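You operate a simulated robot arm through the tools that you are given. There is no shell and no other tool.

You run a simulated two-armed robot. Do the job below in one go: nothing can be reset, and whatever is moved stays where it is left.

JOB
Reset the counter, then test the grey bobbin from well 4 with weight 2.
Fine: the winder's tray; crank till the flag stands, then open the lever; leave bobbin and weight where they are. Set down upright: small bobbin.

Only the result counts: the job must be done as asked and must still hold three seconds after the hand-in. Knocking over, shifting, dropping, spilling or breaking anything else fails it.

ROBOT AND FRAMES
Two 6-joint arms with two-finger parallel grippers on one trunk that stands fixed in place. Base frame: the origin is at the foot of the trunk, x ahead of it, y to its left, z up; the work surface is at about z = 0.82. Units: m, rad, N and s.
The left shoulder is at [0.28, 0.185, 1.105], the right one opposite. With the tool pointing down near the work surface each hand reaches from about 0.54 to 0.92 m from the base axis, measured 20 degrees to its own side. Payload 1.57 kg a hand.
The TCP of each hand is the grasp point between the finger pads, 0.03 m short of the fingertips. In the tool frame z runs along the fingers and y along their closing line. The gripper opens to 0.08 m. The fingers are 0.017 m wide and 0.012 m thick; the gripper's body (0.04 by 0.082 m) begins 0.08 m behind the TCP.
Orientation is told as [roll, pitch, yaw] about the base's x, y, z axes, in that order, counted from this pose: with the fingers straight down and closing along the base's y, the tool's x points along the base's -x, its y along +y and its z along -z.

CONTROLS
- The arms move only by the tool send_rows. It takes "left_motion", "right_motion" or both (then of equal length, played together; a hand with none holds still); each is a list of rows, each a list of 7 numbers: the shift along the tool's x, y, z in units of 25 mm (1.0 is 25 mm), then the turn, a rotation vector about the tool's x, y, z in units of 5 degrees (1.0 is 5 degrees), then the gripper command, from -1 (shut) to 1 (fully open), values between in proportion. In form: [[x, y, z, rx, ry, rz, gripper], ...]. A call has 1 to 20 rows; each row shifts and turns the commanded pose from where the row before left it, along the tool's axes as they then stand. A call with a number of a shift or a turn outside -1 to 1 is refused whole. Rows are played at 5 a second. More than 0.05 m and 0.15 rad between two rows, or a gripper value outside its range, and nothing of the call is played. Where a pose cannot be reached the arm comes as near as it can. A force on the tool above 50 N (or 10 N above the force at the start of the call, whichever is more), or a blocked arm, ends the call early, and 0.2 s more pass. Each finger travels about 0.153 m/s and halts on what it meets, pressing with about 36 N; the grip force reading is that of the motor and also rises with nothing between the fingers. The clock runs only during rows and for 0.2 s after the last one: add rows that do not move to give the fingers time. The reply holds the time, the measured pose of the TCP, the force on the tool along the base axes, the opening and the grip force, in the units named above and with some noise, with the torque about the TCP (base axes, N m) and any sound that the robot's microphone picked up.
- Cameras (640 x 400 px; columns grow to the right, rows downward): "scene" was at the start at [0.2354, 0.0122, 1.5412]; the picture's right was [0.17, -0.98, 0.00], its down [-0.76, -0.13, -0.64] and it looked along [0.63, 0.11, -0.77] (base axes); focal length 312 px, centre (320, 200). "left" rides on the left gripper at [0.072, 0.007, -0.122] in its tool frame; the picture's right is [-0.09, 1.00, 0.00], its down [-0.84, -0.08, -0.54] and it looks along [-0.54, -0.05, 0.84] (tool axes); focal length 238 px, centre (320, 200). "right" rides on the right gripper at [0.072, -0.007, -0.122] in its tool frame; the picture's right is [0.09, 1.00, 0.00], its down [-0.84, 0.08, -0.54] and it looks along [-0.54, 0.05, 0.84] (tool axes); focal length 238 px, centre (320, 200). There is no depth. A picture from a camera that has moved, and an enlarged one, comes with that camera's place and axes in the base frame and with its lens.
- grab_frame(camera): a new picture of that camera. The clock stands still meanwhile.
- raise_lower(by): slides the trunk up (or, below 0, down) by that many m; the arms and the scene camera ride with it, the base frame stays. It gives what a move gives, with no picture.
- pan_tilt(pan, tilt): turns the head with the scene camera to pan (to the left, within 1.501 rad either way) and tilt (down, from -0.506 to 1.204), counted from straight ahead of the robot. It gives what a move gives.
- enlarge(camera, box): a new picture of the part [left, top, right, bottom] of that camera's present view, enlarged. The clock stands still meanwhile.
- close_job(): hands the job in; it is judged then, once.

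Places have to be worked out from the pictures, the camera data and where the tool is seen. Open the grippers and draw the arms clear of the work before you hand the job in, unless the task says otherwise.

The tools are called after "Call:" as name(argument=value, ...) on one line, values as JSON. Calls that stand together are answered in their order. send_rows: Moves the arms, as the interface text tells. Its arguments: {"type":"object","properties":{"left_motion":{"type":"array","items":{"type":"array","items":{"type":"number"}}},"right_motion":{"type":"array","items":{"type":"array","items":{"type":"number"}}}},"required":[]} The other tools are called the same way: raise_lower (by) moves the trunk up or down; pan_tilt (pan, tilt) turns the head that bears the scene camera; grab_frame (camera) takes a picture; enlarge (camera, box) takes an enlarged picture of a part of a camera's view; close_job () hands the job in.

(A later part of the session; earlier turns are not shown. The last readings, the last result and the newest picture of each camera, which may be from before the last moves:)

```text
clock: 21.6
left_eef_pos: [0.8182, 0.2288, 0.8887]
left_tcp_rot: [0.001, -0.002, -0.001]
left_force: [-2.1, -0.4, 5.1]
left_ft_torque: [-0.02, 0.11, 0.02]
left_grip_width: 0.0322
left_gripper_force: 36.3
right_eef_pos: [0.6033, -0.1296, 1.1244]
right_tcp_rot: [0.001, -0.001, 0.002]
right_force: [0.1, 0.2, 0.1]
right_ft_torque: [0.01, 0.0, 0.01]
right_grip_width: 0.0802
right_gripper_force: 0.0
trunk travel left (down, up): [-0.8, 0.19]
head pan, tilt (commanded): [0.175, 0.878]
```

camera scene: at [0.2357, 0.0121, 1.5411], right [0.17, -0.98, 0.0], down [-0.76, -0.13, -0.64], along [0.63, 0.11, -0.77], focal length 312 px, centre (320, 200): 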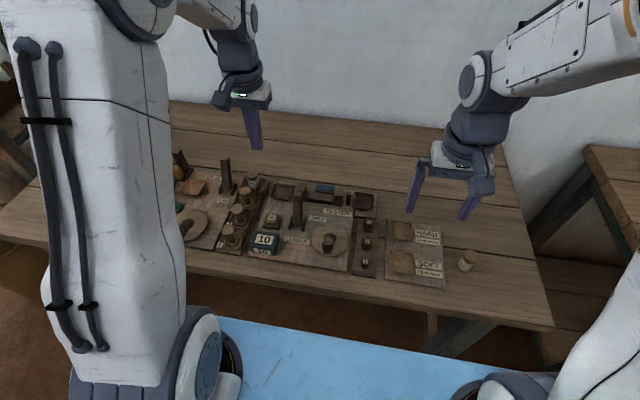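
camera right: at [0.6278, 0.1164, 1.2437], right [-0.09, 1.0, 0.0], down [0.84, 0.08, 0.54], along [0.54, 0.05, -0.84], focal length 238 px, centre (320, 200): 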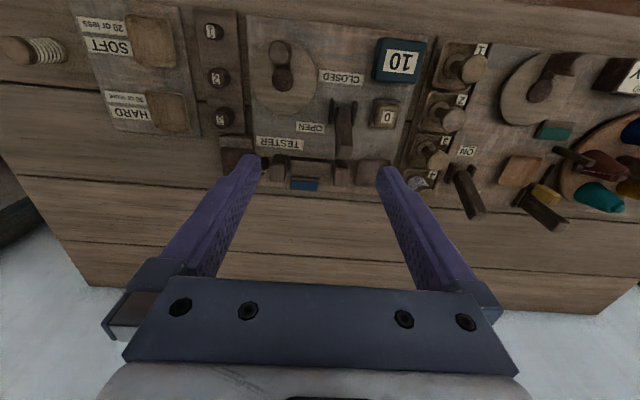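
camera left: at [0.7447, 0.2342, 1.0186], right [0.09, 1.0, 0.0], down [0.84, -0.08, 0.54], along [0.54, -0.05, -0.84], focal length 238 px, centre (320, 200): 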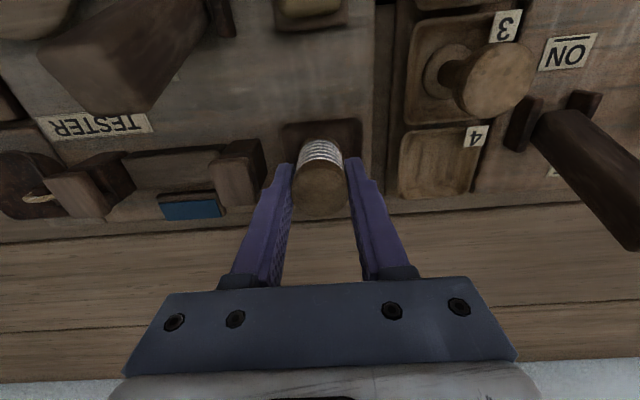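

A contact force of about 5 N appeared at TCP z≈0.889. I check whether the bobbin sits on the tray floor or on the rim.

Call:
enlarge(camera="scene", box=[260, 165, 320, 205])

Call:
enlarge(camera="left", box=[260, 100, 400, 220])

```text
10.00 times, centred on (290, 185) of scene
camera zoom: at [0.235, 0.0121, 1.5414], right [0.17, -0.98, 0.0], down [-0.76, -0.13, -0.64], along [0.63, 0.11, -0.77], focal length 3124 px, centre (620, 350)
```

zoom: 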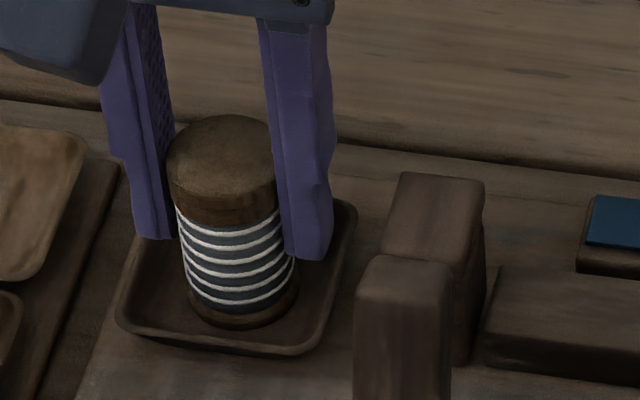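

```text
3.33 times, centred on (330, 160) of left
camera zoom: at [0.7459, 0.2367, 1.0118], right [0.09, 1.0, 0.0], down [0.84, -0.08, 0.54], along [0.54, -0.05, -0.84], focal length 794 px, centre (287, 333)
```

zoom: 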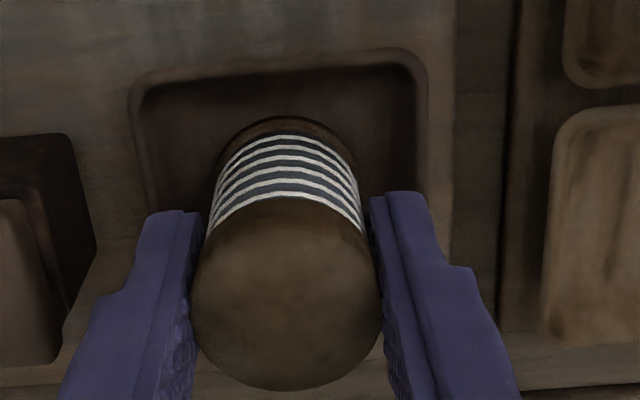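

The bobbin stands inside the tray, with even gaps around its base. I release it by opening the gripper partway.

Call:
send_rows(left_motion=[[0, 0, -0.04, 0, 0, 0, -1], [0, 0, 0, 0, 0, 0, 0.2], [0, 0, 0, 0, 0, 0, 0.2], [0, 0, 0, 0, 0, 0, 0.2]])

Call:
enlarge(camera="left", box=[260, 100, 400, 220])

Call:
enlarge(camera="scene", box=[260, 165, 320, 205])

```text
clock: 22.6
left_eef_pos: [0.8162, 0.2297, 0.8889]
left_tcp_rot: [0.001, -0.001, 0.002]
left_force: [-0.6, -0.1, -0.3]
left_ft_torque: [-0.04, -0.01, 0.02]
left_grip_width: 0.0481
left_gripper_force: 0.1
right_eef_pos: [0.6027, -0.1299, 1.1241]
right_tcp_rot: [0.0, 0.001, 0.002]
right_force: [-0.6, 0.5, -0.3]
right_ft_torque: [0.0, 0.01, -0.03]
right_grip_width: 0.0799
right_gripper_force: 0.1
trunk travel left (down, up): [-0.8, 0.19]
head pan, tilt (commanded): [0.175, 0.878]
```

```text
3.33 times, centred on (330, 160) of left
camera zoom: at [0.7455, 0.2371, 1.0121], right [0.09, 1.0, 0.0], down [0.84, -0.08, 0.54], along [0.54, -0.05, -0.84], focal length 794 px, centre (287, 333)
```

zoom: 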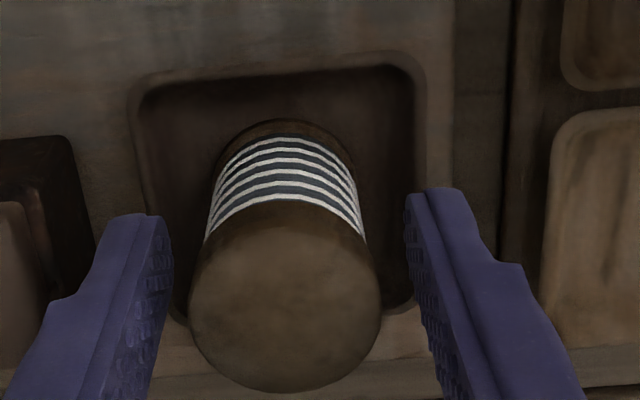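

```text
10.00 times, centred on (290, 185) of scene
camera zoom: at [0.2354, 0.0122, 1.5412], right [0.17, -0.98, 0.0], down [-0.76, -0.13, -0.64], along [0.63, 0.11, -0.77], focal length 3124 px, centre (620, 350)
```

zoom: 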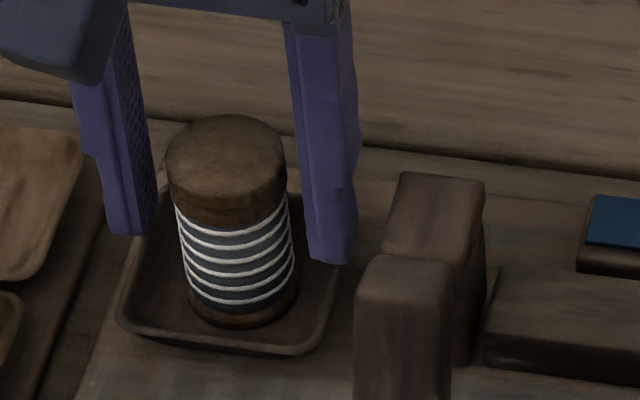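

The bobbin stands upright and free in the tester tray. I raise and withdraw the left hand, and bring the right hand above weight 2 with a 5 cm opening.

Call:
send_rows(left_motion=[[0, 0, -0.6, 0, 0, 0, 0.2], [0, 0, -1, 0, 0, 0, 0.2], [0, 0, -1, 0, 0, 0, 0.2], [0, 0, -1, 0, 0, 0, 0.2], [0, 0, -1, 0, 0, 0, 0.2], [0.8, 0.8, -0.6, 0, 0, 0, 0.2], [0.8, 0.8, -0.6, 0, 0, 0, 0.2], [0.8, 0.8, -0.6, 0, 0, 0, 0.2], [0.8, 0.8, -0.6, 0, 0, 0, 0.2], [0.8, 0.8, -0.6, 0, 0, 0, 0.2], [0.8, 0.8, -0.6, 0, 0, 0, 0.2], [0.8, 0.8, -0.6, 0, 0, 0, 0.2], [0.8, 0.8, -0.6, 0, 0, 0, 0.2], [0, 0, 0, 0, 0, 0, 0.2]], right_motion=[[0, 0, 0, 0, 0, 0, 0.25], [0, 0, 0, 0, 0, 0, 0.25], [0, 0, 0, 0, 0, 0, 0.25], [0, 0, 0, 0, 0, 0, 0.25], [0, 0, 0, 0, 0, 0, 0.25], [-0.395, 0.495, 0.7, 0, 0, 0, 0.25], [-0.395, 0.495, 0.7, 0, 0, 0, 0.25], [-0.395, 0.495, 0.7, 0, 0, 0, 0.25], [-0.395, 0.495, 0.7, 0, 0, 0, 0.25], [-0.395, 0.495, 0.7, 0, 0, 0, 0.25], [-0.395, 0.495, 0.7, 0, 0, 0, 0.25], [-0.395, 0.495, 0.7, 0, 0, 0, 0.25], [-0.395, 0.495, 0.7, 0, 0, 0, 0.25], [0, 0, 0, 0, 0, 0, 0.25]])

Call:
grab_frame(camera="right")

Call:
grab_frame(camera="scene")

```text
clock: 25.6
left_eef_pos: [0.6576, 0.3874, 1.1254]
left_tcp_rot: [0.0, 0.001, -0.001]
left_force: [-0.3, -0.9, -0.5]
left_ft_torque: [0.0, 0.0, -0.01]
left_grip_width: 0.0479
left_gripper_force: 0.1
right_eef_pos: [0.6784, -0.0301, 0.9848]
right_tcp_rot: [0.0, 0.002, -0.001]
right_force: [0.7, 0.2, 0.2]
right_ft_torque: [-0.06, -0.02, -0.02]
right_grip_width: 0.0497
right_gripper_force: 0.0
trunk travel left (down, up): [-0.8, 0.19]
head pan, tilt (commanded): [0.175, 0.878]
```

```text
taken
camera right: at [0.607, -0.0358, 1.1069], right [-0.09, 1.0, 0.0], down [0.84, 0.08, 0.54], along [0.54, 0.05, -0.84], focal length 238 px, centre (320, 200)
```

right: 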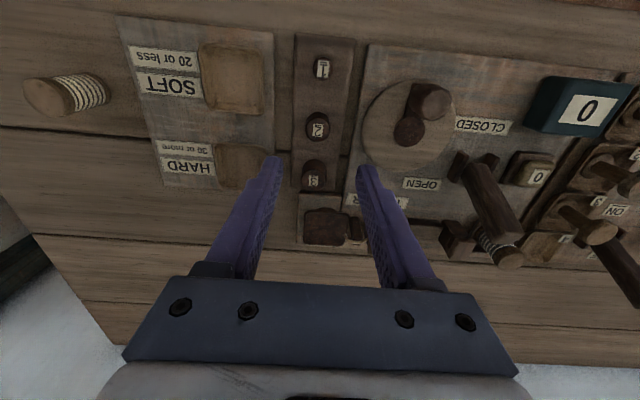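

```text
taken
camera scene: at [0.2354, 0.0125, 1.5412], right [0.17, -0.98, 0.0], down [-0.76, -0.13, -0.64], along [0.63, 0.11, -0.77], focal length 312 px, centre (320, 200)
```

scene: 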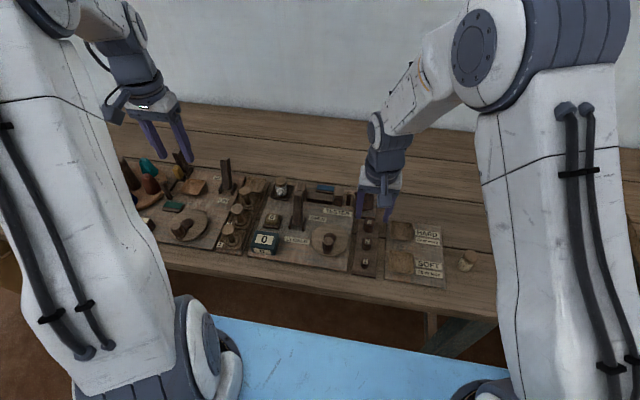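

Call:
enlarge(camera="right", box=[260, 40, 420, 240])

Call:
enlarge(camera="right", box=[285, 100, 375, 156])

Call:
enlarge(camera="scene", box=[330, 180, 410, 280])

```text
2.00 times, centred on (340, 140) of right
camera zoom: at [0.607, -0.0358, 1.1069], right [-0.09, 1.0, 0.0], down [0.84, 0.08, 0.54], along [0.54, 0.05, -0.84], focal length 477 px, centre (280, 320)
```

zoom: 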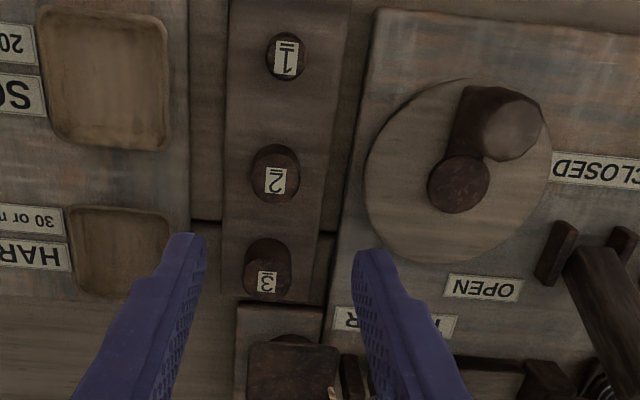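

```text
7.11 times, centred on (330, 128) of right
camera zoom: at [0.607, -0.0358, 1.1069], right [-0.09, 1.0, 0.0], down [0.84, 0.08, 0.54], along [0.54, 0.05, -0.84], focal length 1695 px, centre (249, 712)
```

zoom: 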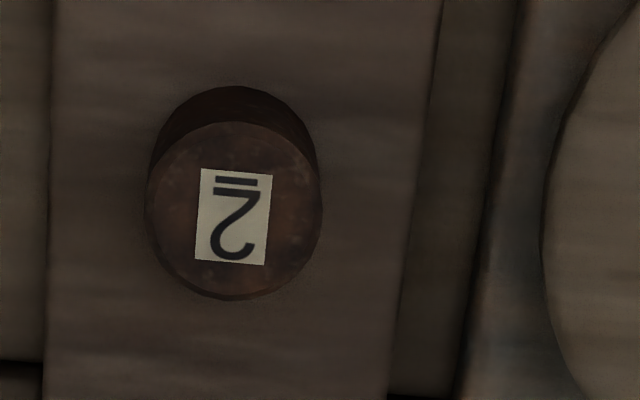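

```text
4.00 times, centred on (370, 230) of scene
camera zoom: at [0.2354, 0.0125, 1.5412], right [0.17, -0.98, 0.0], down [-0.76, -0.13, -0.64], along [0.63, 0.11, -0.77], focal length 1250 px, centre (120, 80)
```

zoom: 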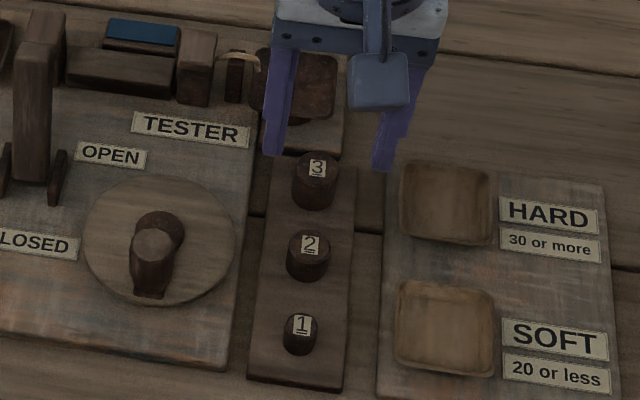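

Weight 2 confirmed at (0.681, −0.031), top z≈0.856, with clear space for the fingers. I lower the right hand around it.

Call:
send_rows(right_motion=[[-0.1, -0.04, 0.8, 0, 0, 0, 0.12], [0, 0, 0.9, 0, 0, 0, 0.12], [0, 0, 0.9, 0, 0, 0, 0.12], [0, 0, 0.8, 0, 0, 0, 0.12], [0, 0, 0.7, 0, 0, 0, 0.12], [0, 0, 0.3, 0, 0, 0, 0.12], [0, 0, 0, 0, 0, 0, 0.12]])

Call:
grab_frame(camera="right")

Call:
enlarge(camera="scene", box=[330, 190, 410, 270])

```text
clock: 27.2
left_eef_pos: [0.6578, 0.389, 1.1243]
left_tcp_rot: [-0.002, -0.001, -0.001]
left_force: [-0.7, -0.7, 0.2]
left_ft_torque: [0.01, 0.05, 0.01]
left_grip_width: 0.0478
left_gripper_force: 0.0
right_eef_pos: [0.6833, -0.0291, 0.8732]
right_tcp_rot: [0.0, 0.0, -0.002]
right_force: [-0.4, 0.5, -0.6]
right_ft_torque: [-0.02, 0.01, -0.02]
right_grip_width: 0.0447
right_gripper_force: 0.1
trunk travel left (down, up): [-0.8, 0.19]
head pan, tilt (commanded): [0.175, 0.878]
```

```text
taken
camera right: at [0.6113, -0.0358, 0.9957], right [-0.09, 1.0, 0.0], down [0.84, 0.08, 0.54], along [0.54, 0.05, -0.84], focal length 238 px, centre (320, 200)
```

right: 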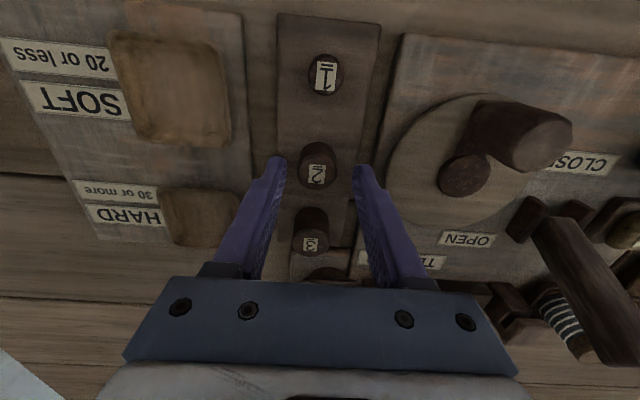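

```text
5.00 times, centred on (370, 230) of scene
camera zoom: at [0.2354, 0.0123, 1.5412], right [0.17, -0.98, 0.0], down [-0.76, -0.13, -0.64], along [0.63, 0.11, -0.77], focal length 1562 px, centre (70, 50)
```

zoom: 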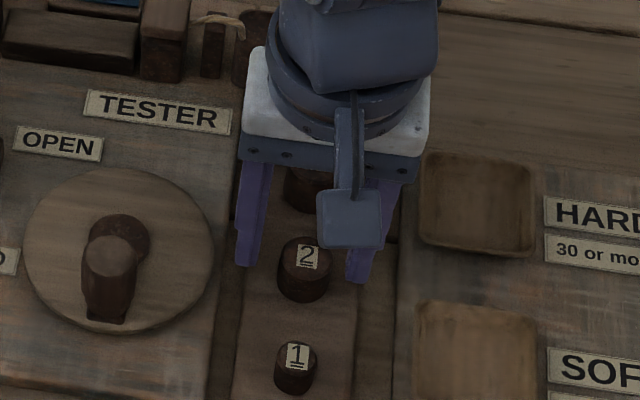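

The weight is between the fingers. I shift 2 mm back and 2 mm down, then close.

Call:
send_rows(right_motion=[[0.1, -0.02, 0.1, 0, 0, 0, 0.12], [0, 0, 0, 0, 0, 0, 0.12], [0, 0, 0, 0, 0, 0, -1], [0, 0, 0, 0, 0, 0, -1], [0, 0, 0, 0, 0, 0, -1]])

```text
clock: 28.4
left_eef_pos: [0.6571, 0.3883, 1.1259]
left_tcp_rot: [0.001, 0.001, 0.0]
left_force: [0.1, 0.6, -0.6]
left_ft_torque: [-0.02, 0.02, -0.02]
left_grip_width: 0.0479
left_gripper_force: 0.0
right_eef_pos: [0.681, -0.0296, 0.8723]
right_tcp_rot: [0.0, 0.0, 0.0]
right_force: [-1.0, 0.4, 0.8]
right_ft_torque: [-0.01, 0.04, 0.01]
right_grip_width: 0.0258
right_gripper_force: 36.2
trunk travel left (down, up): [-0.8, 0.19]
head pan, tilt (commanded): [0.175, 0.878]
```

Weight gripped at 26 mm. I lift it and check.

Call:
send_rows(right_motion=[[0, 0, -0.5, 0, 0, 0, -1], [0, 0, -0.9, 0, 0, 0, -1], [0, 0, -0.9, 0, 0, 0, -1], [0, 0, -0.7, 0, 0, 0, -1], [0, 0, 0, 0, 0, 0, -1]])

Call:
grab_frame(camera="right")

Call:
enlarge(camera="scene", box=[330, 170, 410, 250])

```text
clock: 29.6
left_eef_pos: [0.6581, 0.389, 1.1252]
left_tcp_rot: [0.001, 0.0, 0.0]
left_force: [-0.1, 0.3, 0.6]
left_ft_torque: [0.0, 0.03, -0.03]
left_grip_width: 0.0481
left_gripper_force: 0.1
right_eef_pos: [0.6795, -0.0309, 0.9429]
right_tcp_rot: [-0.001, 0.0, 0.0]
right_force: [0.1, 0.4, -1.5]
right_ft_torque: [0.02, 0.04, -0.04]
right_grip_width: 0.0258
right_gripper_force: 35.8
trunk travel left (down, up): [-0.8, 0.19]
head pan, tilt (commanded): [0.175, 0.878]
```

```text
taken
camera right: at [0.6078, -0.0369, 1.0657], right [-0.09, 1.0, 0.0], down [0.84, 0.08, 0.54], along [0.54, 0.05, -0.84], focal length 238 px, centre (320, 200)
```

right: 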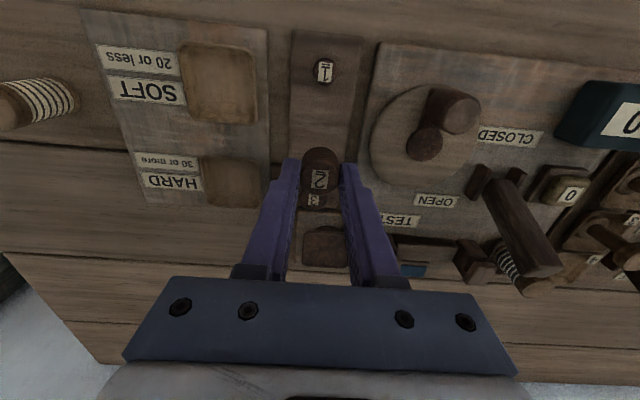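

```text
5.00 times, centred on (370, 210) of scene
camera zoom: at [0.2353, 0.0123, 1.5412], right [0.17, -0.98, 0.0], down [-0.76, -0.13, -0.64], along [0.63, 0.11, -0.77], focal length 1562 px, centre (70, 150)
```

zoom: 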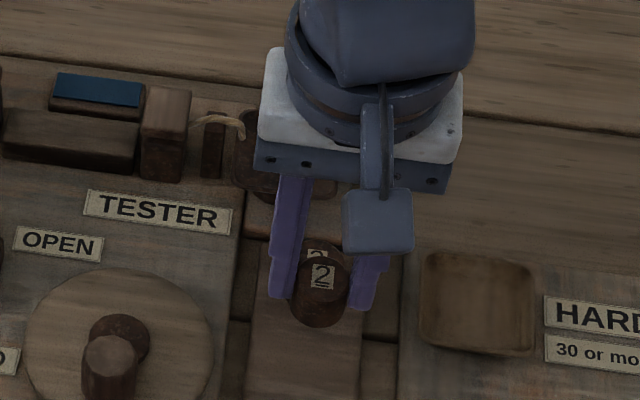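

Weight 2 is securely held. I enlarge the pan in the right view to refine its position.

Call:
enlarge(camera="right", box=[280, 200, 380, 280])

```text
5.00 times, centred on (330, 240) of right
camera zoom: at [0.6078, -0.0369, 1.0657], right [-0.09, 1.0, 0.0], down [0.84, 0.08, 0.54], along [0.54, 0.05, -0.84], focal length 1192 px, centre (270, 0)
```

zoom: 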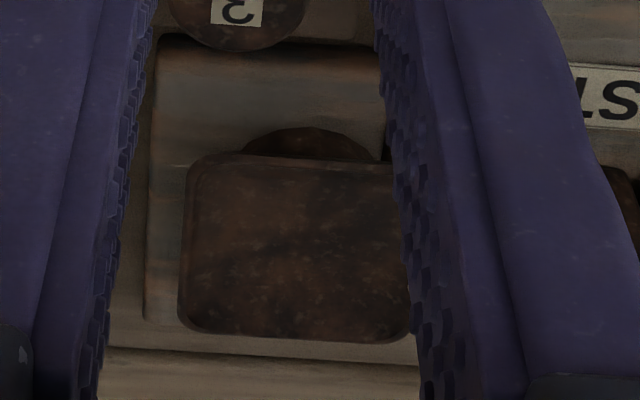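

Pan centre confirmed at about (0.821, −0.012), top z≈0.848. I carry the weight over it and lower to about 1 cm above.

Call:
send_rows(right_motion=[[-0.943, 0.127, 0, 0, 0, 0, -1], [-0.943, 0.127, 0, 0, 0, 0, -1], [-0.943, 0.127, 0, 0, 0, 0, -1], [-0.943, 0.127, 0, 0, 0, 0, -1], [-0.943, 0.127, 0, 0, 0, 0, -1], [-0.943, 0.127, 0, 0, 0, 0, -1], [0, 0, 0, 0, 0, 0, -1], [0, 0, 0.7, 0, 0, 0, -1], [0, 0, 0.6, 0, 0, 0, -1], [0, 0, 0.5, 0, 0, 0, -1], [0, 0, 0, 0, 0, 0, -1]])

Call:
grab_frame(camera="right")

Call:
enlarge(camera="scene", box=[320, 150, 400, 220])

```text
clock: 32.0
left_eef_pos: [0.6577, 0.3895, 1.1239]
left_tcp_rot: [0.001, 0.0, 0.0]
left_force: [-0.3, 1.3, -0.7]
left_ft_torque: [0.0, 0.01, 0.03]
left_grip_width: 0.0479
left_gripper_force: 0.1
right_eef_pos: [0.8216, -0.0108, 0.8994]
right_tcp_rot: [0.0, 0.0, -0.001]
right_force: [0.1, -0.1, -0.4]
right_ft_torque: [-0.01, 0.01, 0.01]
right_grip_width: 0.0258
right_gripper_force: 35.6
trunk travel left (down, up): [-0.8, 0.19]
head pan, tilt (commanded): [0.175, 0.878]
```

```text
taken
camera right: at [0.7498, -0.0172, 1.0224], right [-0.09, 1.0, 0.0], down [0.84, 0.08, 0.54], along [0.54, 0.05, -0.84], focal length 238 px, centre (320, 200)
```

right: 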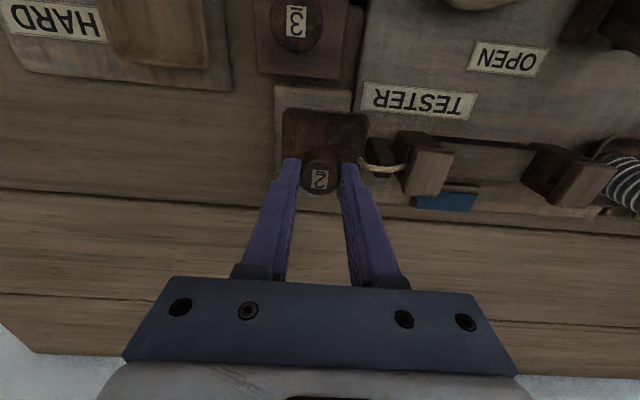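

```text
5.71 times, centred on (360, 185) of scene
camera zoom: at [0.2355, 0.0123, 1.5412], right [0.17, -0.98, 0.0], down [-0.76, -0.13, -0.64], along [0.63, 0.11, -0.77], focal length 1785 px, centre (91, 286)
```

zoom: 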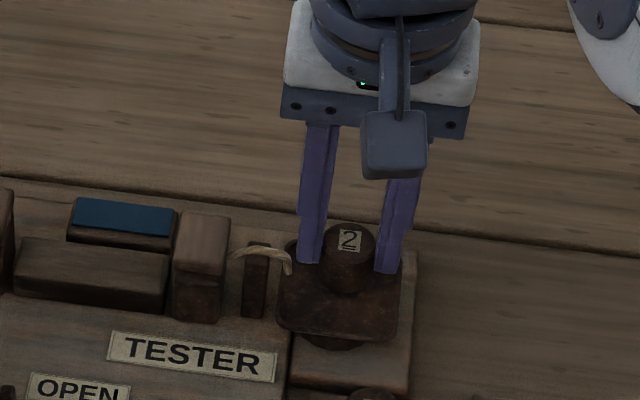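

The weight hangs over the pan's centre. I lower in small steps until it touches.

Call:
send_rows(right_motion=[[0, 0, 0.2, 0, 0, 0, -1], [0, 0, 0.1, 0, 0, 0, -1], [0, 0, 0.08, 0, 0, 0, -1], [0, 0, 0.08, 0, 0, 0, -1], [0, 0, 0.08, 0, 0, 0, -1], [0, 0, 0, 0, 0, 0, -1]])

Call:
enlarge(camera="scene", box=[320, 150, 400, 220])

```text
clock: 33.4
left_eef_pos: [0.6581, 0.3891, 1.1244]
left_tcp_rot: [0.0, 0.002, -0.001]
left_force: [-0.9, 0.2, -0.5]
left_ft_torque: [-0.01, -0.03, -0.02]
left_grip_width: 0.048
left_gripper_force: 0.1
right_eef_pos: [0.8231, -0.0112, 0.8873]
right_tcp_rot: [0.0, 0.0, 0.001]
right_force: [0.4, -0.9, 0.2]
right_ft_torque: [0.01, -0.01, 0.03]
right_grip_width: 0.0254
right_gripper_force: 35.9
trunk travel left (down, up): [-0.8, 0.19]
head pan, tilt (commanded): [0.175, 0.878]
```

```text
5.71 times, centred on (360, 185) of scene
camera zoom: at [0.2354, 0.0123, 1.5412], right [0.17, -0.98, 0.0], down [-0.76, -0.13, -0.64], along [0.63, 0.11, -0.77], focal length 1785 px, centre (91, 286)
```

zoom: 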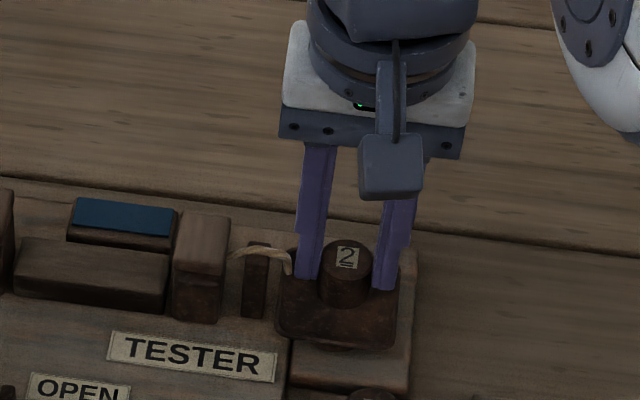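

The pan seems to give under the weight already. I lower a few millimetres further and watch the force and the pan.

Call:
send_rows(right_motion=[[0, 0, 0.08, 0, 0, 0, -1], [0, 0, 0.08, 0, 0, 0, -1], [0, 0, 0, 0, 0, 0, -1]])

Call:
enlarge(camera="scene", box=[320, 150, 400, 220])

Call:
enlarge(camera="right", box=[260, 80, 380, 220])

```text
clock: 34.2
left_eef_pos: [0.6586, 0.3889, 1.1252]
left_tcp_rot: [-0.001, 0.0, 0.001]
left_force: [0.3, -0.5, -0.3]
left_ft_torque: [-0.02, -0.03, 0.03]
left_grip_width: 0.0481
left_gripper_force: 0.1
right_eef_pos: [0.8236, -0.0107, 0.8837]
right_tcp_rot: [0.0, 0.0, 0.0]
right_force: [1.0, -0.1, 0.6]
right_ft_torque: [-0.05, 0.0, 0.0]
right_grip_width: 0.0257
right_gripper_force: 35.9
trunk travel left (down, up): [-0.8, 0.19]
head pan, tilt (commanded): [0.175, 0.878]
```

```text
5.71 times, centred on (360, 185) of scene
camera zoom: at [0.2354, 0.0123, 1.5412], right [0.17, -0.98, 0.0], down [-0.76, -0.13, -0.64], along [0.63, 0.11, -0.77], focal length 1785 px, centre (91, 286)
```

zoom: 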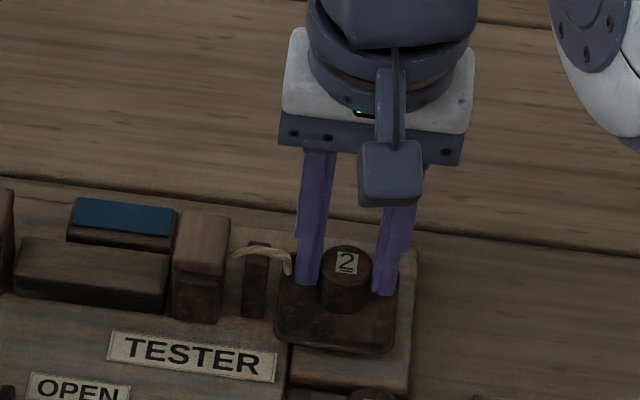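

```text
2.86 times, centred on (320, 150) of right
camera zoom: at [0.7503, -0.0177, 1.0052], right [-0.09, 1.0, 0.0], down [0.84, 0.08, 0.54], along [0.54, 0.05, -0.84], focal length 681 px, centre (320, 343)
```

zoom: 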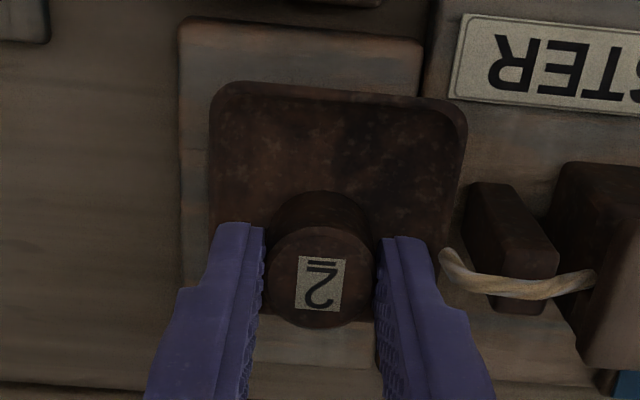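

The weight stands near the pan's centre and the pan sinks softly with it. I lower a little more to find its stop.

Call:
send_rows(right_motion=[[0, 0, 0.08, 0, 0, 0, -1], [0, 0, 0.08, 0, 0, 0, -1], [0, 0, 0, 0, 0, 0, -1]])

Call:
enlarge(camera="scene", box=[320, 150, 400, 220])

```text
clock: 35.0
left_eef_pos: [0.6568, 0.3885, 1.1247]
left_tcp_rot: [0.001, 0.0, -0.001]
left_force: [-0.4, -0.1, 0.5]
left_ft_torque: [0.02, -0.03, 0.01]
left_grip_width: 0.0482
left_gripper_force: 0.1
right_eef_pos: [0.8222, -0.0116, 0.8794]
right_tcp_rot: [0.0, 0.0, 0.0]
right_force: [-2.5, -1.5, 8.0]
right_ft_torque: [-0.13, 0.08, 0.0]
right_grip_width: 0.0258
right_gripper_force: 35.9
trunk travel left (down, up): [-0.8, 0.19]
head pan, tilt (commanded): [0.175, 0.878]
```

```text
5.71 times, centred on (360, 185) of scene
camera zoom: at [0.2349, 0.0123, 1.5414], right [0.17, -0.98, 0.0], down [-0.76, -0.13, -0.64], along [0.63, 0.11, -0.77], focal length 1785 px, centre (91, 286)
```

zoom: 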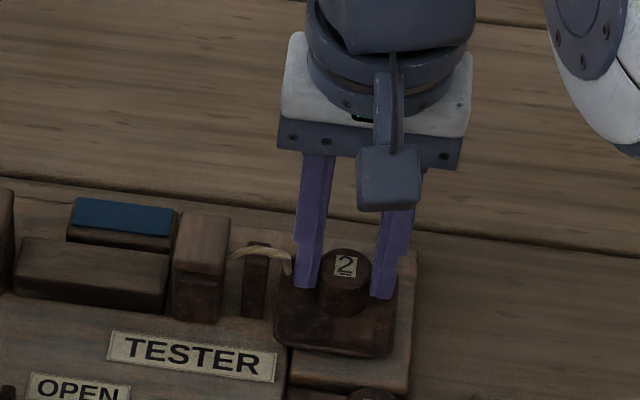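

At 8 N the pan is on its stop, so the weight is fully supported. I ease off 1.5 mm and open just a few millimetres, because the thread loop is close to the left finger.

Call:
send_rows(right_motion=[[0, 0, -0.06, 0, 0, 0, -1], [0, 0, 0, 0, 0, 0, -0.22], [0, 0, 0, 0, 0, 0, -0.22], [0, 0, 0, 0, 0, 0, -0.22]])

Call:
enlarge(camera="right", box=[260, 80, 380, 220])

```text
clock: 36.0
left_eef_pos: [0.6575, 0.3885, 1.1247]
left_tcp_rot: [0.0, 0.0, -0.001]
left_force: [0.5, 0.0, -0.4]
left_ft_torque: [-0.01, -0.04, -0.01]
left_grip_width: 0.048
left_gripper_force: 0.0
right_eef_pos: [0.8235, -0.0114, 0.8799]
right_tcp_rot: [0.0, 0.001, 0.0]
right_force: [-0.7, 0.3, -0.4]
right_ft_torque: [-0.01, -0.01, 0.0]
right_grip_width: 0.031
right_gripper_force: 0.0
trunk travel left (down, up): [-0.8, 0.19]
head pan, tilt (commanded): [0.175, 0.878]
```

```text
2.86 times, centred on (320, 150) of right
camera zoom: at [0.751, -0.0176, 1.0032], right [-0.09, 1.0, 0.0], down [0.84, 0.08, 0.54], along [0.54, 0.05, -0.84], focal length 681 px, centre (320, 343)
```

zoom: 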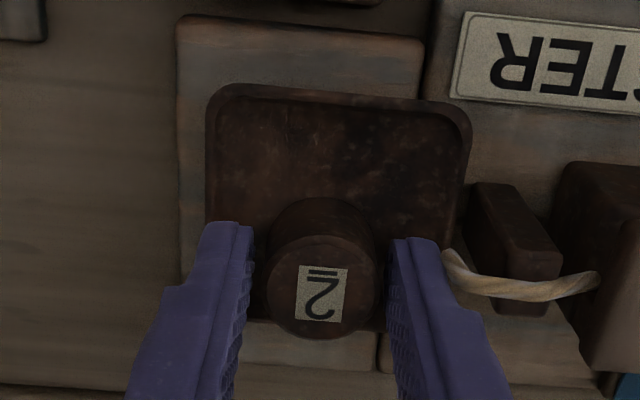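

The weight stands free on the pan, and the fingers clear both it and the thread. I lift the right hand straight up and check.

Call:
send_rows(right_motion=[[0, 0, -0.3, 0, 0, 0, -0.22], [0, 0, -0.5, 0, 0, 0, -0.22], [0, 0, -0.8, 0, 0, 0, -0.22], [0, 0, -1, 0, 0, 0, -0.22], [0, 0, -1, 0, 0, 0, -0.22], [0, 0, -1, 0, 0, 0, -0.22], [0, 0, 0, 0, 0, 0, -0.22]])

Call:
enlarge(camera="right", box=[240, 60, 480, 210])

Call:
enlarge(camera="scene", box=[240, 150, 400, 270])

```text
clock: 37.6
left_eef_pos: [0.6587, 0.3892, 1.1237]
left_tcp_rot: [-0.001, -0.001, 0.0]
left_force: [0.6, 0.3, 0.6]
left_ft_torque: [-0.01, 0.02, -0.02]
left_grip_width: 0.048
left_gripper_force: 0.1
right_eef_pos: [0.8242, -0.0087, 0.9968]
right_tcp_rot: [0.0, -0.001, 0.001]
right_force: [0.2, 0.2, -0.1]
right_ft_torque: [-0.02, 0.02, 0.02]
right_grip_width: 0.0313
right_gripper_force: 0.1
trunk travel left (down, up): [-0.8, 0.19]
head pan, tilt (commanded): [0.175, 0.878]
```

```text
2.67 times, centred on (360, 135) of right
camera zoom: at [0.7523, -0.0156, 1.1193], right [-0.09, 1.0, 0.0], down [0.84, 0.08, 0.54], along [0.54, 0.05, -0.84], focal length 636 px, centre (213, 373)
```

zoom: 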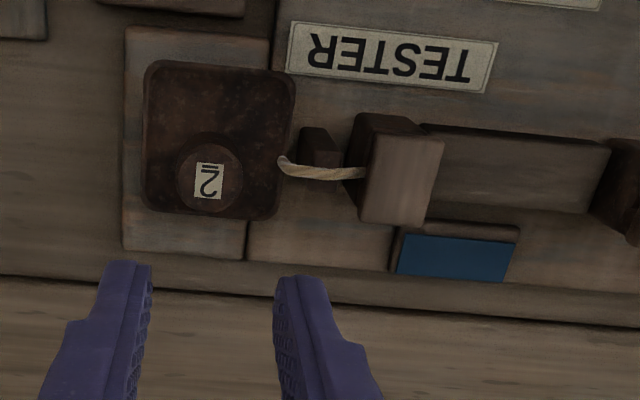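

```text
3.33 times, centred on (320, 210) of scene
camera zoom: at [0.2353, 0.0123, 1.5412], right [0.17, -0.98, 0.0], down [-0.76, -0.13, -0.64], along [0.63, 0.11, -0.77], focal length 1041 px, centre (320, 167)
```

zoom: 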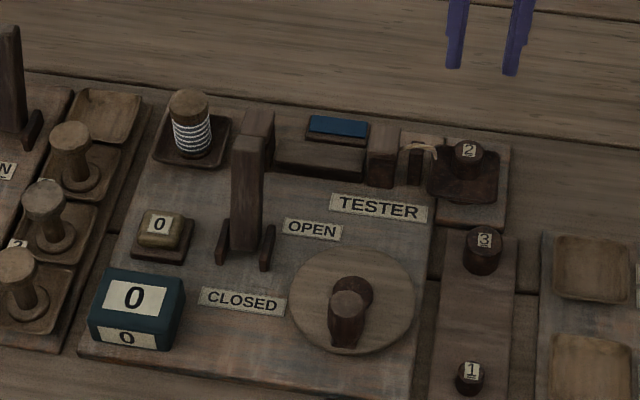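

Bobbin in tray, weight 2 on pan, counter 0. Now I draw the right hand back and bring the closed left hand above and behind the tester lever, ready to pull it towards CLOSED.

Call:
send_rows(right_motion=[[0.87, -0.555, -0.415, 0, 0, 0, -0.2], [0.87, -0.555, -0.415, 0, 0, 0, 0], [0.87, -0.555, -0.415, 0, 0, 0, 0.2], [0.87, -0.555, -0.415, 0, 0, 0, 0.2], [0.87, -0.555, -0.415, 0, 0, 0, 0.2], [0.87, -0.555, -0.415, 0, 0, 0, 0.2], [0.87, -0.555, -0.415, 0, 0, 0, 0.2], [0.87, -0.555, -0.415, 0, 0, 0, 0.2], [0, 0, 0, 0, 0, 0, 0.2], [0, 0, 0, 0, 0, 0, 0.2], [0, 0, 0, 0, 0, 0, 0.2], [0, 0, 0, 0, 0, 0, 0.2], [0, 0, 0, 0, 0, 0, 0.2]], left_motion=[[0, 0, 0, 0, 0, 0, -1], [0, 0, 0, 0, 0, 0, -1], [-0.472, -0.916, 0.508, 0, 0, 0, -1], [-0.472, -0.916, 0.508, 0, 0, 0, -1], [-0.472, -0.916, 0.508, 0, 0, 0, -1], [-0.472, -0.916, 0.508, 0, 0, 0, -1], [-0.472, -0.916, 0.508, 0, 0, 0, -1], [-0.472, -0.916, 0.508, 0, 0, 0, -1], [-0.472, -0.916, 0.508, 0, 0, 0, -1], [-0.472, -0.916, 0.508, 0, 0, 0, -1], [-0.472, -0.916, 0.508, 0, 0, 0, -1], [-0.472, -0.916, 0.508, 0, 0, 0, -1], [0, 0, 0, 0, 0, 0, -1]])

Call:
grab_frame(camera="left")

Call:
enlarge(camera="scene", box=[240, 130, 400, 250])

Call:
grab_frame(camera="right")

```text
clock: 40.4
left_eef_pos: [0.7745, 0.1614, 0.9961]
left_tcp_rot: [0.0, -0.001, 0.001]
left_force: [-0.7, 0.5, 0.6]
left_ft_torque: [0.02, 0.03, 0.02]
left_grip_width: 0.0
left_gripper_force: 21.0
right_eef_pos: [0.6488, -0.1191, 1.0791]
right_tcp_rot: [0.001, 0.0, 0.003]
right_force: [-0.7, -0.3, 0.2]
right_ft_torque: [0.0, 0.01, 0.0]
right_grip_width: 0.0482
right_gripper_force: 0.1
trunk travel left (down, up): [-0.8, 0.19]
head pan, tilt (commanded): [0.175, 0.878]
```

```text
taken
camera left: at [0.7048, 0.167, 1.1193], right [0.09, 1.0, 0.0], down [0.84, -0.08, 0.54], along [0.54, -0.05, -0.84], focal length 238 px, centre (320, 200)
```

left: 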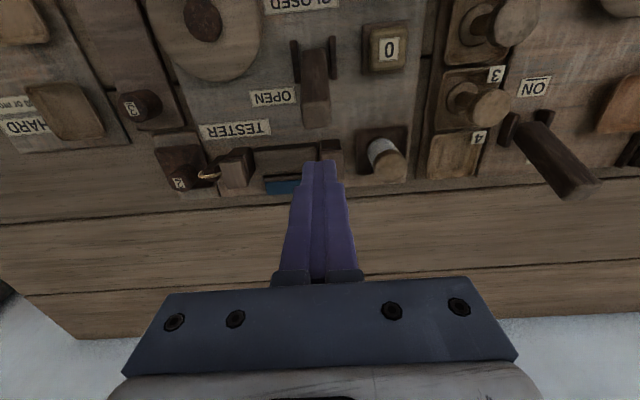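

```text
3.33 times, centred on (320, 190) of scene
camera zoom: at [0.2355, 0.0121, 1.5412], right [0.17, -0.98, 0.0], down [-0.76, -0.13, -0.64], along [0.63, 0.11, -0.77], focal length 1041 px, centre (320, 233)
```

zoom: 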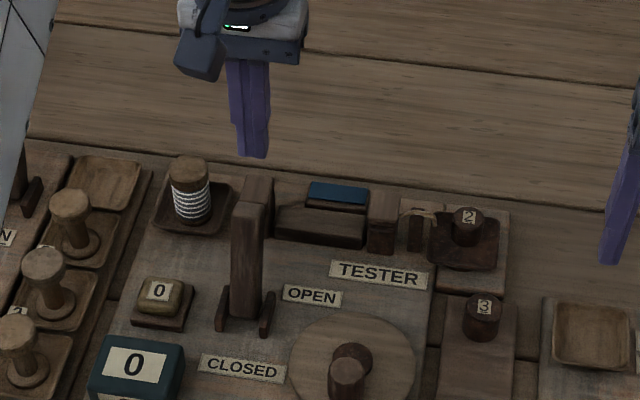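

```text
taken
camera right: at [0.5771, -0.1256, 1.2005], right [-0.09, 1.0, 0.0], down [0.84, 0.08, 0.54], along [0.54, 0.05, -0.84], focal length 238 px, centre (320, 200)
```

right: 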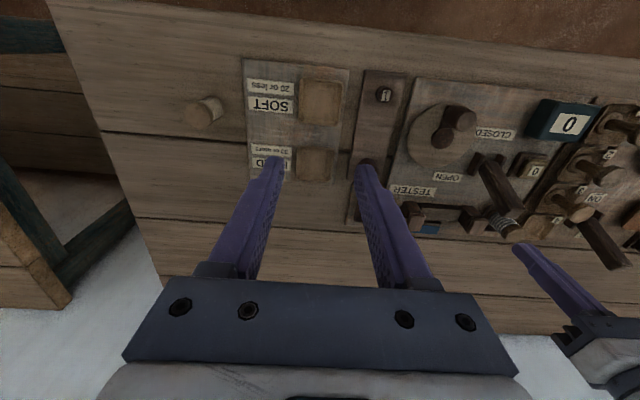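

The lever's far edge is at about x=0.760, y=0.159. I lower the fingers just behind it, in front of the post.

Call:
send_rows(left_motion=[[-0.14, -0.05, 0.5, 0, 0, 0, -1], [0, 0, 0.8, 0, 0, 0, -1], [0, 0, 0.8, 0, 0, 0, -1], [0, 0, 0.65, 0, 0, 0, -1], [0, 0, 0, 0, 0, 0, -1]])

Call:
grab_frame(camera="left")

Call:
enlarge(camera="scene", box=[250, 150, 350, 225])

```text
clock: 41.6
left_eef_pos: [0.7782, 0.1579, 0.9281]
left_tcp_rot: [0.0, 0.001, 0.0]
left_force: [0.3, 0.2, 0.3]
left_ft_torque: [0.02, -0.03, -0.01]
left_grip_width: 0.0003
left_gripper_force: 21.2
right_eef_pos: [0.649, -0.1186, 1.0783]
right_tcp_rot: [-0.001, -0.001, 0.0]
right_force: [-0.1, 0.4, 0.3]
right_ft_torque: [0.02, 0.0, -0.01]
right_grip_width: 0.0481
right_gripper_force: 0.1
trunk travel left (down, up): [-0.8, 0.19]
head pan, tilt (commanded): [0.175, 0.878]
```

```text
taken
camera left: at [0.7076, 0.1656, 1.0516], right [0.09, 1.0, 0.0], down [0.84, -0.08, 0.54], along [0.54, -0.05, -0.84], focal length 238 px, centre (320, 200)
```

left: 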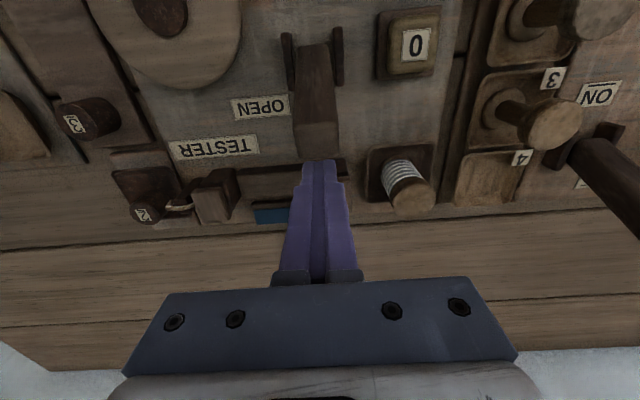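

```text
5.33 times, centred on (300, 188) of scene
camera zoom: at [0.2355, 0.0122, 1.5412], right [0.17, -0.98, 0.0], down [-0.76, -0.13, -0.64], along [0.63, 0.11, -0.77], focal length 1666 px, centre (427, 267)
```

zoom: 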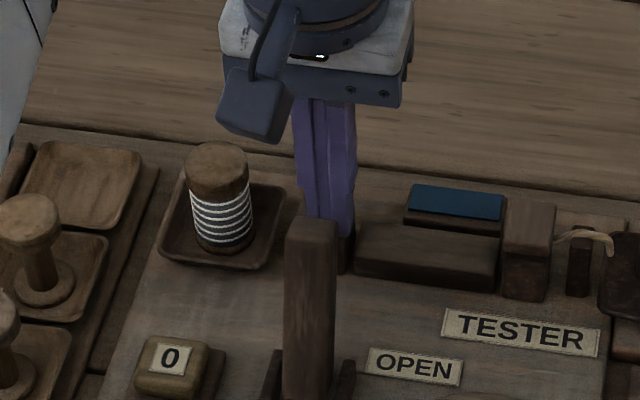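

Fingers are just behind the lever. I pull it toward the robot in small steps.

Call:
send_rows(left_motion=[[0.4, 0, 0, 0, 0, 0, -1], [0.4, 0, 0, 0, 0, 0, -1], [0.4, 0, 0, 0, 0, 0, -1], [0.4, 0, 0, 0, 0, 0, -1], [0.4, 0, 0, 0, 0, 0, -1], [0.4, 0, 0, 0, 0, 0, -1], [0, 0, 0, 0, 0, 0, -1]])

Call:
enlarge(camera="scene", box=[250, 160, 370, 250])

Call:
grab_frame(camera="left")

```text
clock: 43.2
left_eef_pos: [0.7165, 0.1588, 0.927]
left_tcp_rot: [0.0, 0.006, 0.001]
left_force: [2.3, 0.9, 0.8]
left_ft_torque: [0.04, -0.08, 0.03]
left_grip_width: 0.0
left_gripper_force: 21.0
right_eef_pos: [0.6498, -0.12, 1.0779]
right_tcp_rot: [0.0, 0.0, 0.002]
right_force: [-0.1, -0.7, 0.4]
right_ft_torque: [-0.01, 0.0, 0.02]
right_grip_width: 0.0481
right_gripper_force: 0.2
trunk travel left (down, up): [-0.8, 0.19]
head pan, tilt (commanded): [0.175, 0.878]
```

```text
4.44 times, centred on (310, 205) of scene
camera zoom: at [0.2355, 0.0123, 1.5409], right [0.17, -0.98, 0.0], down [-0.76, -0.13, -0.64], along [0.63, 0.11, -0.77], focal length 1388 px, centre (364, 178)
```

zoom: 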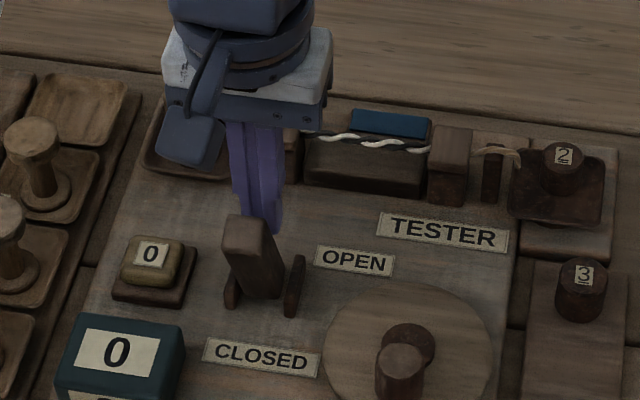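

```text
taken
camera left: at [0.6465, 0.1655, 1.0498], right [0.09, 1.0, 0.0], down [0.84, -0.08, 0.54], along [0.53, -0.05, -0.84], focal length 238 px, centre (320, 200)
```

left: 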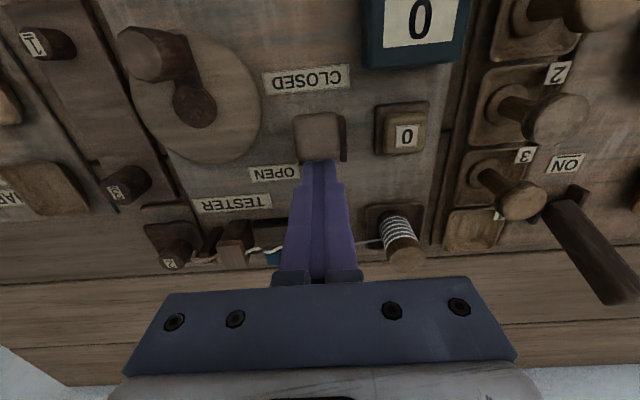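

A thread now runs from the bobbin through the tester, so the set-up is recognised as the lever closes. I keep pulling until the lever meets its stop.

Call:
send_rows(left_motion=[[0.3, 0, 0, 0, 0, 0, -1], [0.3, 0, 0, 0, 0, 0, -1], [0, 0, 0, 0, 0, 0, -1]])

Call:
enlarge(camera="scene", box=[250, 160, 370, 250])

```text
clock: 44.0
left_eef_pos: [0.7128, 0.1581, 0.9301]
left_tcp_rot: [-0.003, -0.026, 0.001]
left_force: [36.8, 0.0, 0.3]
left_ft_torque: [-0.01, -1.12, 0.0]
left_grip_width: 0.0003
left_gripper_force: 21.6
right_eef_pos: [0.6502, -0.1189, 1.0782]
right_tcp_rot: [0.0, 0.001, -0.001]
right_force: [0.2, 0.8, -1.0]
right_ft_torque: [-0.01, 0.0, -0.01]
right_grip_width: 0.0482
right_gripper_force: 0.1
trunk travel left (down, up): [-0.8, 0.19]
head pan, tilt (commanded): [0.175, 0.878]
```

```text
4.44 times, centred on (310, 205) of scene
camera zoom: at [0.2374, 0.0121, 1.541], right [0.17, -0.98, 0.0], down [-0.76, -0.13, -0.64], along [0.63, 0.11, -0.77], focal length 1388 px, centre (364, 178)
```

zoom: 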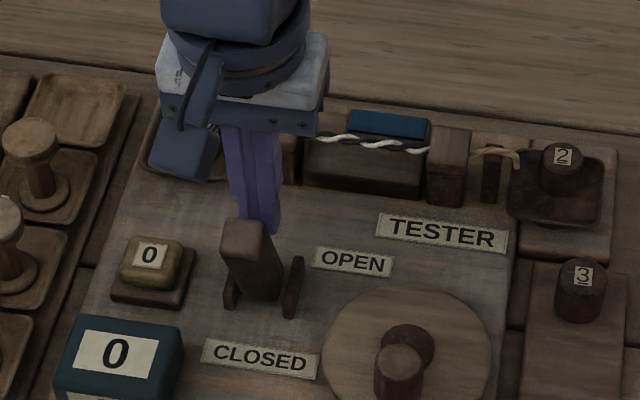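

The lever is firmly at its CLOSED stop (37 N). I back the left hand off, lift and withdraw it.

Call:
send_rows(left_motion=[[-0.6, 0, 0, 0, 0, 0, -1], [-0.5, 0, 0, 0, 0, 0, -1], [0, 0, -1, 0, 0, 0, -1], [0, 0, -1, 0, 0, 0, -1], [0, 0, -1, 0, 0, 0, -1], [0.36, 1, -0.4, 0, 0, 0, -1], [0.36, 1, -0.4, 0, 0, 0, -1], [0.36, 1, -0.4, 0, 0, 0, -1], [0.36, 1, -0.4, 0, 0, 0, -1], [0.36, 1, -0.4, 0, 0, 0, -1], [0.36, 1, -0.4, 0, 0, 0, -1], [0.36, 1, -0.4, 0, 0, 0, -1], [0.36, 1, -0.4, 0, 0, 0, -1], [0.36, 1, -0.4, 0, 0, 0, -1], [0, 0, 0, 0, 0, 0, -1]])

Call:
enlarge(camera="scene", box=[240, 160, 400, 280])

Call:
enlarge(camera="right", box=[380, 80, 640, 250])

```text
clock: 47.2
left_eef_pos: [0.6466, 0.385, 1.0905]
left_tcp_rot: [0.0, 0.0, -0.001]
left_force: [1.0, -0.7, -0.1]
left_ft_torque: [-0.04, -0.02, -0.01]
left_grip_width: 0.0
left_gripper_force: 21.6
right_eef_pos: [0.6503, -0.1187, 1.0788]
right_tcp_rot: [0.0, 0.001, 0.0]
right_force: [0.4, 0.4, -1.0]
right_ft_torque: [-0.01, -0.01, -0.01]
right_grip_width: 0.0481
right_gripper_force: 0.0
trunk travel left (down, up): [-0.8, 0.19]
head pan, tilt (commanded): [0.175, 0.878]
```

```text
3.33 times, centred on (320, 220) of scene
camera zoom: at [0.2353, 0.0124, 1.5412], right [0.17, -0.98, 0.0], down [-0.76, -0.13, -0.64], along [0.63, 0.11, -0.77], focal length 1041 px, centre (320, 133)
```

zoom: 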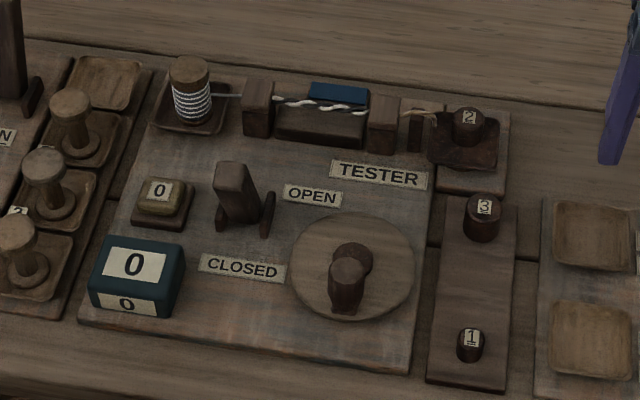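

```text
2.35 times, centred on (510, 165) of right
camera zoom: at [0.5769, -0.1254, 1.2007], right [-0.09, 1.0, 0.0], down [0.84, 0.08, 0.54], along [0.54, 0.05, -0.84], focal length 561 px, centre (-127, 282)
```

zoom: 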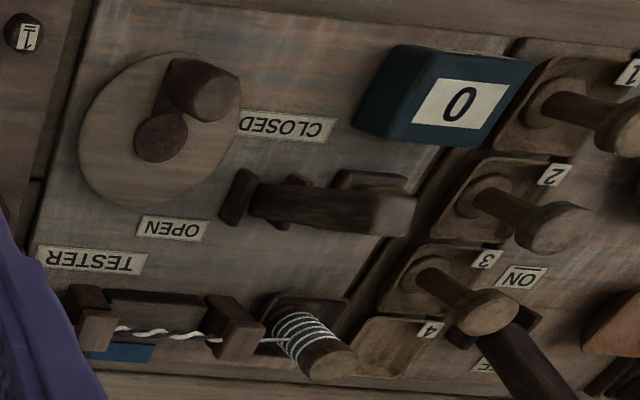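

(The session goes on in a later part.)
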